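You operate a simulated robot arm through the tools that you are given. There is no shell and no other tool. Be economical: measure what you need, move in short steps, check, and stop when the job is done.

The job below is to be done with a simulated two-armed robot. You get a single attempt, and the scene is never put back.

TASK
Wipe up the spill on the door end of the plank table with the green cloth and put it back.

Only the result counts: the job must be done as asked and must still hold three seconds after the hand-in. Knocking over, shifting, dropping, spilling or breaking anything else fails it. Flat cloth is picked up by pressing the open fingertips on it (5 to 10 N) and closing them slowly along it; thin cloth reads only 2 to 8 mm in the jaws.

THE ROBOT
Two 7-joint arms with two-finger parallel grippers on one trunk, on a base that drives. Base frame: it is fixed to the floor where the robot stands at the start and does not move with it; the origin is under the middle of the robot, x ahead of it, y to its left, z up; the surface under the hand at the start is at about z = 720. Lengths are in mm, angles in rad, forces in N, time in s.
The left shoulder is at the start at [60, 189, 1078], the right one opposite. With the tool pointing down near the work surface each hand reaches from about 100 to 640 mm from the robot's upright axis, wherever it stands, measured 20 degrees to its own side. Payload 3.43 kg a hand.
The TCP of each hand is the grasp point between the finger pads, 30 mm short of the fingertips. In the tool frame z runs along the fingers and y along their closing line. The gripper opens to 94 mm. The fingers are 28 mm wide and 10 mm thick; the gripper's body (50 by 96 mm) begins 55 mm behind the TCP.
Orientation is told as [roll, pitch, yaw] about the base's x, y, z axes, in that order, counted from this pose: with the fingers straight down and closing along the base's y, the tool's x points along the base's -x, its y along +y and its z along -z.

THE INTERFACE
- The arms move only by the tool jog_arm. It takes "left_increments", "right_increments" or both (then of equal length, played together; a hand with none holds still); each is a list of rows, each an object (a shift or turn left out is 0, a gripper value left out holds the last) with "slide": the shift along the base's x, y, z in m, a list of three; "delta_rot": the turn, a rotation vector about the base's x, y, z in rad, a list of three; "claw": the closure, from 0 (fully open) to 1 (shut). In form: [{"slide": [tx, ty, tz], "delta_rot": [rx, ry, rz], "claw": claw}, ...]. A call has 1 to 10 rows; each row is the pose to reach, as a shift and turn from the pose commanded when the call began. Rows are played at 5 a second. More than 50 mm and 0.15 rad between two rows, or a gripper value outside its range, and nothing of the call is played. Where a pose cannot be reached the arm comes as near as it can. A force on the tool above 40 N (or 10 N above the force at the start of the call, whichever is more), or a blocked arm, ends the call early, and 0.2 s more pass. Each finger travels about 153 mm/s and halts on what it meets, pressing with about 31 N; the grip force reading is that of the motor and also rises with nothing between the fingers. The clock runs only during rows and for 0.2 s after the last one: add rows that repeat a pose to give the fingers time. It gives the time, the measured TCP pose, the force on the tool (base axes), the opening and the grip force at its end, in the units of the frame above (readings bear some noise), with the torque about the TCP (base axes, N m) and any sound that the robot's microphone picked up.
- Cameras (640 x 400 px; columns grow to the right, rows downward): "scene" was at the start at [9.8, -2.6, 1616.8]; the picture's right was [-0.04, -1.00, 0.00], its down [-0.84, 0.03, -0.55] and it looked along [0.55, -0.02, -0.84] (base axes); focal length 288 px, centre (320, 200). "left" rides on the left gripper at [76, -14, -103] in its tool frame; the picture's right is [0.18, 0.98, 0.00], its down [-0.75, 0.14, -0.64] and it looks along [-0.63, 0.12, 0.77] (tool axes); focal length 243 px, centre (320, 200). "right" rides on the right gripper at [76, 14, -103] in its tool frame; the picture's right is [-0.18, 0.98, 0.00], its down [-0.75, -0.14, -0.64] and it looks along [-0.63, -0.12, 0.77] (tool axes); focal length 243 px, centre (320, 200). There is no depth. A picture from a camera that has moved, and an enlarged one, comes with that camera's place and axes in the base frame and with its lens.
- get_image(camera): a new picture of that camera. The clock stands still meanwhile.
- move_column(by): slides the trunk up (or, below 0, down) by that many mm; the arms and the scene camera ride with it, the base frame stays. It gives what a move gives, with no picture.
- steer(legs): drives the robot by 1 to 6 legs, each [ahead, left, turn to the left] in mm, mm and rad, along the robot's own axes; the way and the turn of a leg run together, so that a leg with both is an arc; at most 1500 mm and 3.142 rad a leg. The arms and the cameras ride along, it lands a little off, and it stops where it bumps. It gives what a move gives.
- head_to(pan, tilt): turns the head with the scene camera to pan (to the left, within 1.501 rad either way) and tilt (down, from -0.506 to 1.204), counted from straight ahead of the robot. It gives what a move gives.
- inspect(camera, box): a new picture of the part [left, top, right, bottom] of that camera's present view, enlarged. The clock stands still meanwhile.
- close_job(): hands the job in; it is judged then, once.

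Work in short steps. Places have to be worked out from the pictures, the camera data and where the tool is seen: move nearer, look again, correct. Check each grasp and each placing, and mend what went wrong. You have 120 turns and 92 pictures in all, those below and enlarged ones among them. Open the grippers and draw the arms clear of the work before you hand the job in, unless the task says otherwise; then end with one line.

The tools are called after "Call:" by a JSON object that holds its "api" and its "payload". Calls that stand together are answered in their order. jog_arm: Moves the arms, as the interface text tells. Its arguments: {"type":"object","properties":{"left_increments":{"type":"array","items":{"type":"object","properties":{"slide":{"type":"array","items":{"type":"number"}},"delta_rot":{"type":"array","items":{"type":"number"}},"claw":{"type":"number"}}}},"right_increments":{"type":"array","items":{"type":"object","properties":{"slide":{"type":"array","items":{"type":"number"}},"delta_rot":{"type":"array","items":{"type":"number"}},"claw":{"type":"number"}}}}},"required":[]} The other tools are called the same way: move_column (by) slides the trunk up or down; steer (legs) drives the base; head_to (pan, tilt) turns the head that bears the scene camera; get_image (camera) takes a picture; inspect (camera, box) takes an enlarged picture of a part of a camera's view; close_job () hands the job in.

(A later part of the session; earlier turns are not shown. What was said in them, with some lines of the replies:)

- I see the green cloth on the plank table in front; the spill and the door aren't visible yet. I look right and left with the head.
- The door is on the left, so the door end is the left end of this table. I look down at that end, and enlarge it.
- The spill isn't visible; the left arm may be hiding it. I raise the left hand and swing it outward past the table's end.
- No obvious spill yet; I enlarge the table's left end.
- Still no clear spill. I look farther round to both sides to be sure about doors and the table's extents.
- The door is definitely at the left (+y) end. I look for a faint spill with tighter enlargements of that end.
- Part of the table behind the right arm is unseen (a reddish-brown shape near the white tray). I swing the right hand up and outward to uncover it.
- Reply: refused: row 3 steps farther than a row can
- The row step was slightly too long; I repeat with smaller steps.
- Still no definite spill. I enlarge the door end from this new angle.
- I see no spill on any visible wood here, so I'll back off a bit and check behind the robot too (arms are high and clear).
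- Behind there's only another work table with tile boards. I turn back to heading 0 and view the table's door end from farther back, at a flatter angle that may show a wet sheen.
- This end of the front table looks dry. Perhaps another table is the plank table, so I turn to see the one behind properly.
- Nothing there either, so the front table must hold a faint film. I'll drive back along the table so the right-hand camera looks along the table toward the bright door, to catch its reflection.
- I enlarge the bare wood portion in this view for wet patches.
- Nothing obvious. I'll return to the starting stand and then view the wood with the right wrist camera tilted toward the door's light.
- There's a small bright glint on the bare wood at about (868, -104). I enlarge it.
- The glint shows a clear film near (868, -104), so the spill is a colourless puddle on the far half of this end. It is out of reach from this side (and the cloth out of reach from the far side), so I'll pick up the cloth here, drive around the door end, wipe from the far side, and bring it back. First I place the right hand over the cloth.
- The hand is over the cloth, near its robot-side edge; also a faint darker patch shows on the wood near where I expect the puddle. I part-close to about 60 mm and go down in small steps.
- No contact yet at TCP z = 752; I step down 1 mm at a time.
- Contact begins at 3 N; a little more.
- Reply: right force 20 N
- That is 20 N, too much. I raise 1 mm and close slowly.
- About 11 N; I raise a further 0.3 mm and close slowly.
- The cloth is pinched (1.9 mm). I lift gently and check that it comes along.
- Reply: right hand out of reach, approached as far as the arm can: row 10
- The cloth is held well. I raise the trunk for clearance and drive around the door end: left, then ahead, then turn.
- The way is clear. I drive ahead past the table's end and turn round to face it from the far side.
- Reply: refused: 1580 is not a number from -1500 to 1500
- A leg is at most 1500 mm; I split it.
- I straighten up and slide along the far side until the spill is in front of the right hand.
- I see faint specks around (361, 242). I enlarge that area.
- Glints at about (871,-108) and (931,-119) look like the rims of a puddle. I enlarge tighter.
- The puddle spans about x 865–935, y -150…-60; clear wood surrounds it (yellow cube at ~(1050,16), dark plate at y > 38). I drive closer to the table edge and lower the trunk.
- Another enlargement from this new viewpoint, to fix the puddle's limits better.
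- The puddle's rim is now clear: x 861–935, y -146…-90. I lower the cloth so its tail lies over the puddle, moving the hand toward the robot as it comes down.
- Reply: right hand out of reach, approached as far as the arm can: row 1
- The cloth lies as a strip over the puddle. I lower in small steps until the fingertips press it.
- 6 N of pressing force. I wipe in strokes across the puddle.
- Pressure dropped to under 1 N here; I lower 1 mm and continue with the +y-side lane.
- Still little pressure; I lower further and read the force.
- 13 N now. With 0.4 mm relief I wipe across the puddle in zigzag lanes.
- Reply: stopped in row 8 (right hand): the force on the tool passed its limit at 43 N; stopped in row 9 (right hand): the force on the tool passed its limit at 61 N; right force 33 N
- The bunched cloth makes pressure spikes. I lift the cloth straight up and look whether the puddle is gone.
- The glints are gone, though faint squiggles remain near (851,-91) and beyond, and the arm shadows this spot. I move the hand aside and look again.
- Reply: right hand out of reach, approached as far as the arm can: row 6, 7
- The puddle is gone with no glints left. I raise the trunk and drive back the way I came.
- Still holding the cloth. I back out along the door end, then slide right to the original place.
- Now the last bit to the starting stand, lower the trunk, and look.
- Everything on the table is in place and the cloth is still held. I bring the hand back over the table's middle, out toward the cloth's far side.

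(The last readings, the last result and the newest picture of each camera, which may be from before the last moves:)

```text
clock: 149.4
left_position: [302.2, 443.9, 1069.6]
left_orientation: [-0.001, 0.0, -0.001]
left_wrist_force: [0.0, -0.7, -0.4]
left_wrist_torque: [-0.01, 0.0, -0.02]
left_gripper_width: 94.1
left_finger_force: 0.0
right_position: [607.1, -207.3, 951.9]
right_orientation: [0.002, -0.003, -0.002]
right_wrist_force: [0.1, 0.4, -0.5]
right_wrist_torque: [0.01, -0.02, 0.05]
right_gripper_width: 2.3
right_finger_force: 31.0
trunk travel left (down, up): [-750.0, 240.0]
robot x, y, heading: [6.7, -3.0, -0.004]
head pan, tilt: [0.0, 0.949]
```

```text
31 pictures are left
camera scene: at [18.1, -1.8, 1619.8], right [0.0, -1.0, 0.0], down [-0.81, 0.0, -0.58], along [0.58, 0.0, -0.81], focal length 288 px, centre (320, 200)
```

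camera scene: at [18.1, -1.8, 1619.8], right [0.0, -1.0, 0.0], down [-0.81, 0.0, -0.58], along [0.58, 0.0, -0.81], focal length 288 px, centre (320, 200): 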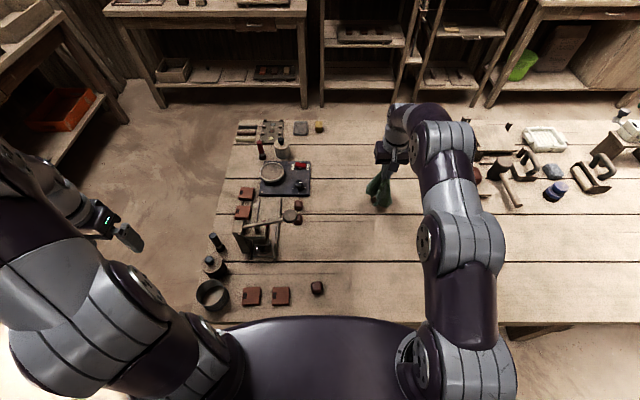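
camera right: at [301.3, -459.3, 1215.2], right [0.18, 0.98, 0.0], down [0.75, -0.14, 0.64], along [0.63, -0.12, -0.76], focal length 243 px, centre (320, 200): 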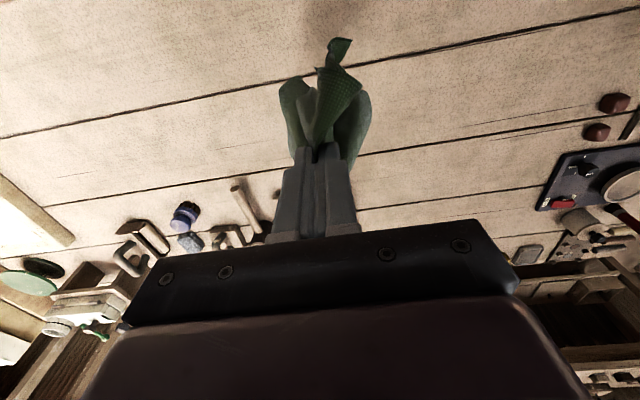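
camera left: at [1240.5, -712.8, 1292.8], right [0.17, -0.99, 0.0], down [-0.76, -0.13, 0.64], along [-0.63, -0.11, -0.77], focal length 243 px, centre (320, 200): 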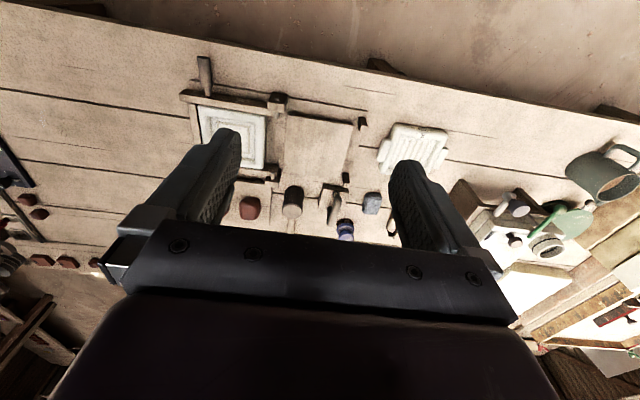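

It reached x = 607. I now lower the tail onto the table and draw the hand back to x ≈ 470 while coming down, so the cloth lies out flat.

Call:
{"api": "jog_arm", "payload": {"right_increments": [{"slide": [0.012, 0, -0.02]}, {"slide": [0.018, 0, -0.045]}, {"slide": [0.01, 0, -0.07]}, {"slide": [-0.005, 0, -0.093]}, {"slide": [-0.022, 0, -0.115]}, {"slide": [-0.042, 0, -0.135]}, {"slide": [-0.066, 0, -0.155]}, {"slide": [-0.092, 0, -0.17]}, {"slide": [-0.118, 0, -0.182]}, {"slide": [-0.14, 0, -0.19]}]}}

Call:
{"api": "get_image", "payload": {"camera": "scene"}}

Call:
{"api": "get_image", "payload": {"camera": "right"}}

```text
clock: 151.6
left_position: [301.7, 445.8, 1069.9]
left_orientation: [-0.001, -0.002, -0.003]
left_wrist_force: [0.0, 0.1, 0.1]
left_wrist_torque: [0.02, 0.02, 0.02]
left_gripper_width: 94.1
left_finger_force: 0.0
right_position: [463.0, -206.9, 761.8]
right_orientation: [0.002, -0.006, -0.002]
right_wrist_force: [0.6, 0.2, 0.0]
right_wrist_torque: [0.01, -0.01, 0.03]
right_gripper_width: 1.9
right_finger_force: 30.6
trunk travel left (down, up): [-750.0, 240.0]
robot x, y, heading: [5.2, -3.4, -0.002]
head pan, tilt: [0.0, 0.949]
```

```text
30 pictures are left
camera scene: at [16.2, -1.5, 1619.8], right [0.0, -1.0, 0.0], down [-0.81, 0.0, -0.58], along [0.58, 0.0, -0.81], focal length 288 px, centre (320, 200)
```

scene: 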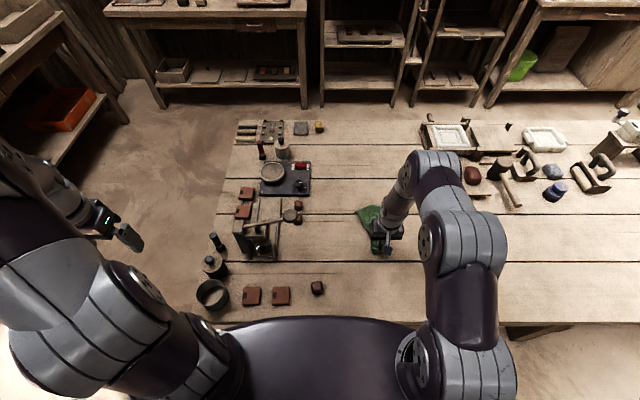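

```text
29 pictures are left
camera right: at [386.1, -193.9, 864.8], right [0.18, 0.98, 0.0], down [0.75, -0.14, 0.65], along [0.63, -0.12, -0.76], focal length 243 px, centre (320, 200)
```

right: 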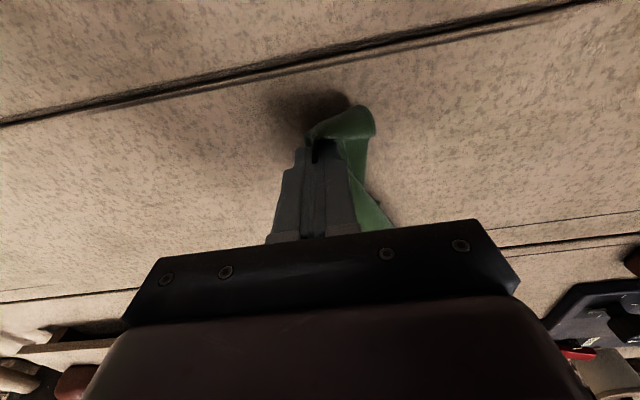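

The cloth lies from the hand out to x ≈ 640. I lower to the table and open slowly.

Call:
{"api": "jog_arm", "payload": {"right_increments": [{"slide": [0, 0, -0.004]}, {"slide": [0, 0, -0.008]}, {"slide": [0, 0, -0.008], "claw": 0.9}, {"slide": [0, 0, -0.008], "claw": 0.8}, {"slide": [0, 0, -0.008], "claw": 0.7}, {"slide": [0, 0, -0.008], "claw": 0.6}, {"slide": [0, 0, -0.008], "claw": 0.5}]}}

Call:
{"api": "get_image", "payload": {"camera": "right"}}

```text
clock: 153.2
left_position: [302.5, 445.7, 1070.5]
left_orientation: [0.001, -0.002, -0.001]
left_wrist_force: [0.1, 0.2, -0.1]
left_wrist_torque: [0.02, 0.01, -0.03]
left_gripper_width: 93.8
left_finger_force: 0.1
right_position: [462.6, -208.6, 754.0]
right_orientation: [0.0, -0.003, -0.001]
right_wrist_force: [0.2, -0.2, 0.0]
right_wrist_torque: [0.0, 0.0, -0.03]
right_gripper_width: 46.6
right_finger_force: 0.1
trunk travel left (down, up): [-750.0, 240.0]
robot x, y, heading: [7.8, -3.4, 0.003]
head pan, tilt: [0.0, 0.949]
```

```text
28 pictures are left
camera right: at [386.2, -194.6, 856.9], right [0.18, 0.98, 0.0], down [0.75, -0.14, 0.64], along [0.63, -0.12, -0.76], focal length 243 px, centre (320, 200)
```

right: 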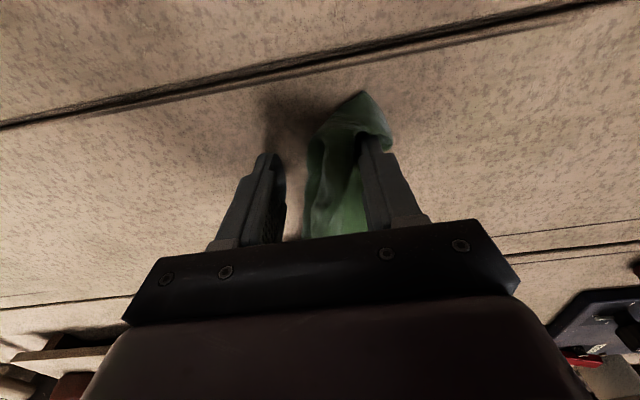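

Released; a fold leans against the +y finger. I raise straight up and check that nothing follows.

Call:
{"api": "jog_arm", "payload": {"right_increments": [{"slide": [0, 0, 0.01]}, {"slide": [0, 0, 0.025]}, {"slide": [0, 0, 0.045]}, {"slide": [0, 0, 0.075]}, {"slide": [0, 0, 0.11]}, {"slide": [0, 0, 0.15], "claw": 0.3}, {"slide": [0, 0, 0.2]}]}}

Call:
{"api": "get_image", "payload": {"camera": "right"}}

Call:
{"api": "inspect", "payload": {"camera": "scene", "box": [290, 150, 490, 290]}}

```text
clock: 154.8
left_position: [300.3, 445.7, 1069.8]
left_orientation: [0.0, -0.003, -0.003]
left_wrist_force: [-0.6, 0.8, 1.1]
left_wrist_torque: [-0.02, 0.02, -0.02]
left_gripper_width: 93.8
left_finger_force: 0.1
right_position: [461.3, -209.9, 955.2]
right_orientation: [0.001, -0.004, 0.0]
right_wrist_force: [0.2, -0.5, 0.1]
right_wrist_torque: [0.0, 0.01, 0.03]
right_gripper_width: 65.8
right_finger_force: 0.0
trunk travel left (down, up): [-750.0, 240.0]
robot x, y, heading: [4.1, -4.4, -0.001]
head pan, tilt: [0.0, 0.949]
```

```text
27 pictures are left
camera right: at [384.3, -195.7, 1058.6], right [0.18, 0.98, 0.0], down [0.75, -0.14, 0.64], along [0.63, -0.12, -0.76], focal length 243 px, centre (320, 200)
```

right: 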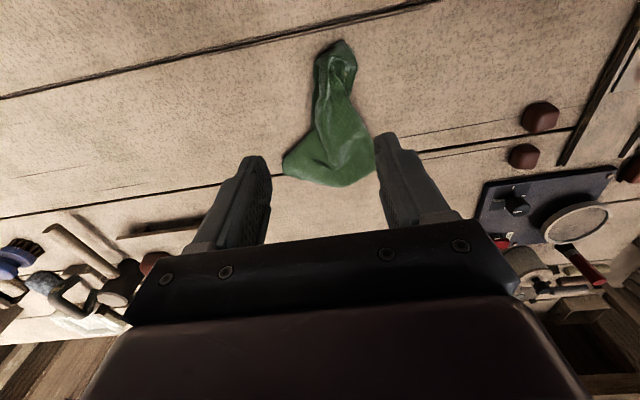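

```text
2.86 times, centred on (390, 220) of scene
camera zoom: at [15.1, -1.1, 1619.7], right [0.0, -1.0, 0.0], down [-0.81, 0.0, -0.58], along [0.58, 0.0, -0.81], focal length 824 px, centre (120, 143)
```

zoom: 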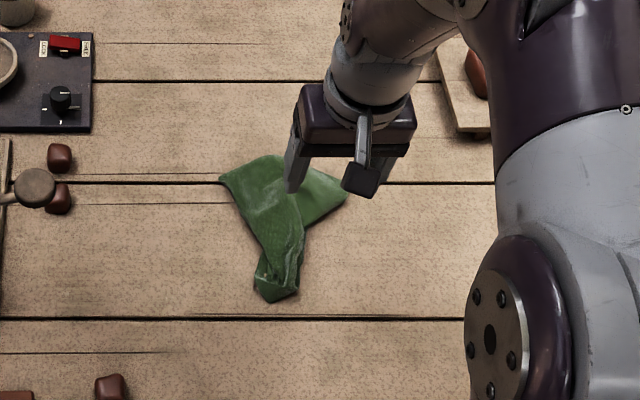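

The cloth is back, centred about (556,-210) versus (539,-210) before. As a last check I repeat the wrist-camera view that first showed the glint.

Call:
{"api": "jog_arm", "payload": {"right_increments": [{"slide": [0, 0, 0.02], "delta_rot": [0, 0, 0.15], "claw": 0}, {"slide": [0, 0, 0.04], "delta_rot": [0, 0, 0.3]}, {"slide": [0, 0, 0.06], "delta_rot": [0, 0, 0.45]}, {"slide": [0, 0, 0.08], "delta_rot": [0, 0, 0.6]}, {"slide": [0, -0.005, 0.096], "delta_rot": [0, 0, 0.75]}, {"slide": [0.002, -0.01, 0.096], "delta_rot": [0, 0, 0.9]}, {"slide": [0.004, -0.015, 0.096], "delta_rot": [0, 0, 1.05]}, {"slide": [0.005, -0.019, 0.096], "delta_rot": [0, 0, 1.2]}, {"slide": [0.005, -0.019, 0.096], "delta_rot": [0, 0, 1.35]}, {"slide": [0.005, -0.019, 0.096], "delta_rot": [0, 0, 1.5]}]}}

Call:
{"api": "inspect", "payload": {"camera": "right", "box": [90, 120, 220, 220]}}

Call:
{"api": "get_image", "payload": {"camera": "right"}}

```text
clock: 157.0
left_position: [303.6, 445.7, 1071.2]
left_orientation: [0.0, -0.002, -0.002]
left_wrist_force: [-0.8, 0.6, -0.5]
left_wrist_torque: [0.0, -0.06, 0.02]
left_gripper_width: 94.0
left_finger_force: 0.0
right_position: [467.4, -227.0, 1050.9]
right_orientation: [0.002, -0.004, 1.501]
right_wrist_force: [0.5, 0.2, 0.2]
right_wrist_torque: [0.01, 0.02, 0.0]
right_gripper_width: 94.3
right_finger_force: 0.0
trunk travel left (down, up): [-750.0, 240.0]
robot x, y, heading: [1.2, 0.4, -0.0]
head pan, tilt: [0.0, 0.949]
```

```text
4.00 times, centred on (155, 170) of right
camera zoom: at [448.8, -302.0, 1153.8], right [-0.97, 0.25, 0.0], down [0.19, 0.74, 0.64], along [0.16, 0.62, -0.76], focal length 970 px, centre (980, 320)
```

zoom: 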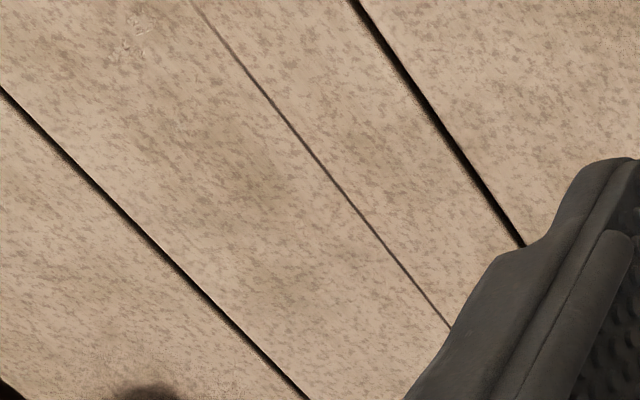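

```text
24 pictures are left
camera right: at [448.8, -302.0, 1153.8], right [-0.97, 0.25, 0.0], down [0.19, 0.74, 0.64], along [0.16, 0.62, -0.76], focal length 243 px, centre (320, 200)
```

right: 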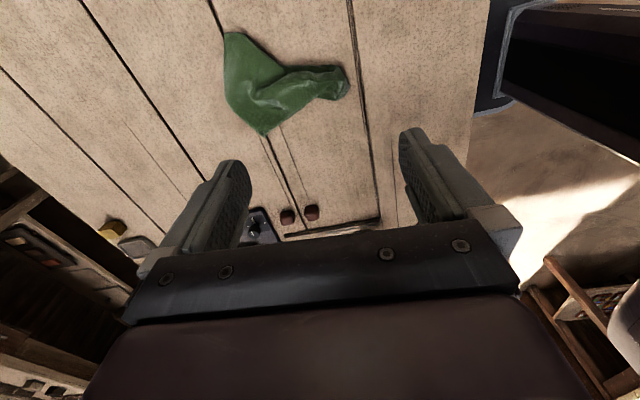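

The glint is gone in the identical view. A faint ripple near the upper left of the enlargement was there before too; I take one tighter look at it and at the wiped spot.

Call:
{"api": "inspect", "payload": {"camera": "right", "box": [110, 115, 142, 135]}}

Call:
{"api": "inspect", "payload": {"camera": "right", "box": [135, 150, 191, 185]}}

```text
16.00 times, centred on (126, 125) of right
camera zoom: at [448.8, -302.0, 1153.8], right [-0.97, 0.25, 0.0], down [0.19, 0.74, 0.64], along [0.16, 0.62, -0.76], focal length 3882 px, centre (3424, 1400)
```

zoom: 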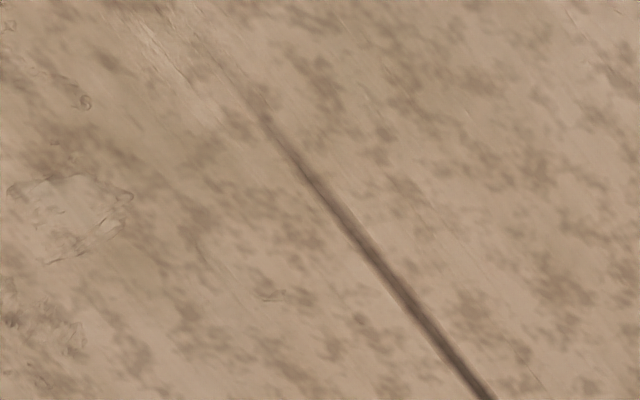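

```text
11.43 times, centred on (163, 168) of right
camera zoom: at [448.8, -302.0, 1153.8], right [-0.97, 0.25, 0.0], down [0.19, 0.74, 0.64], along [0.16, 0.62, -0.76], focal length 2773 px, centre (2114, 571)
```

zoom: 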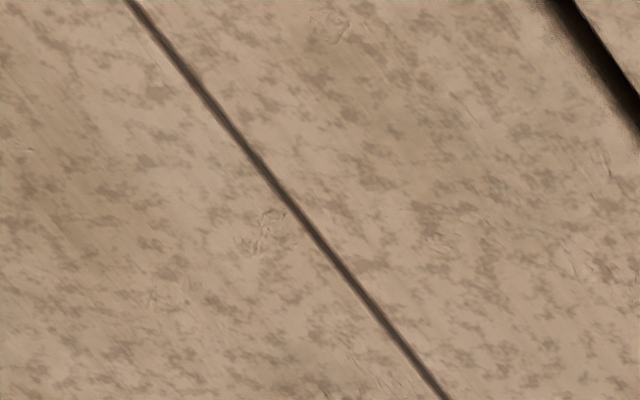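

That is only wood relief; the puddle is gone. I draw the right arm back clear of the work.

Call:
{"api": "jog_arm", "payload": {"right_increments": [{"slide": [-0.02, -0.04, 0], "delta_rot": [0, 0, -0.15]}, {"slide": [-0.04, -0.08, 0], "delta_rot": [0, 0, -0.3]}, {"slide": [-0.06, -0.12, 0], "delta_rot": [0, 0, -0.45]}, {"slide": [-0.08, -0.16, 0], "delta_rot": [0, 0, -0.6]}, {"slide": [-0.1, -0.2, 0], "delta_rot": [0, 0, -0.75]}, {"slide": [-0.12, -0.24, 0], "delta_rot": [0, 0, -0.9]}, {"slide": [-0.14, -0.27, 0], "delta_rot": [0, 0, -1.05]}, {"slide": [-0.16, -0.28, 0], "delta_rot": [0, 0, -1.2]}, {"slide": [-0.18, -0.28, 0], "delta_rot": [0, 0, -1.35]}, {"slide": [-0.2, -0.28, 0], "delta_rot": [0, 0, -1.5]}]}}

Call:
{"api": "get_image", "payload": {"camera": "scene"}}

```text
clock: 159.2
left_position: [301.6, 445.1, 1070.2]
left_orientation: [-0.001, -0.002, -0.001]
left_wrist_force: [0.1, -0.9, -0.2]
left_wrist_torque: [0.03, 0.01, -0.01]
left_gripper_width: 94.1
left_finger_force: 0.1
right_position: [267.7, -507.1, 1051.1]
right_orientation: [0.0, -0.005, -0.002]
right_wrist_force: [-0.8, 0.5, -0.8]
right_wrist_torque: [0.04, 0.0, 0.01]
right_gripper_width: 93.7
right_finger_force: 0.1
trunk travel left (down, up): [-750.0, 240.0]
robot x, y, heading: [5.9, -1.6, 0.003]
head pan, tilt: [0.0, 0.949]
```

```text
21 pictures are left
camera scene: at [15.8, -1.5, 1619.8], right [0.0, -1.0, 0.0], down [-0.81, 0.0, -0.58], along [0.58, 0.0, -0.81], focal length 288 px, centre (320, 200)
```

scene: 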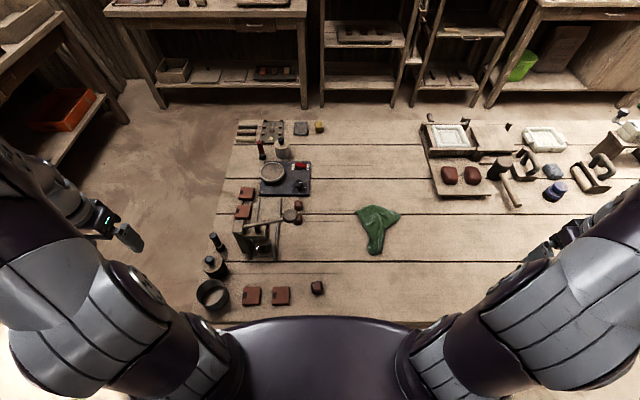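

The spill is wiped, the cloth is back at its place, all other items stand as before, and both grippers are open and clear. I hand in.

Call:
{"api": "close_job", "payload": {}}

```text
The job is handed in.
```

I wiped up the clear spill at the door end of the plank table and put the green cloth back within about 20 mm of where it was; it lies bunched up rather than spread flat as before, and nothing else was disturbed.
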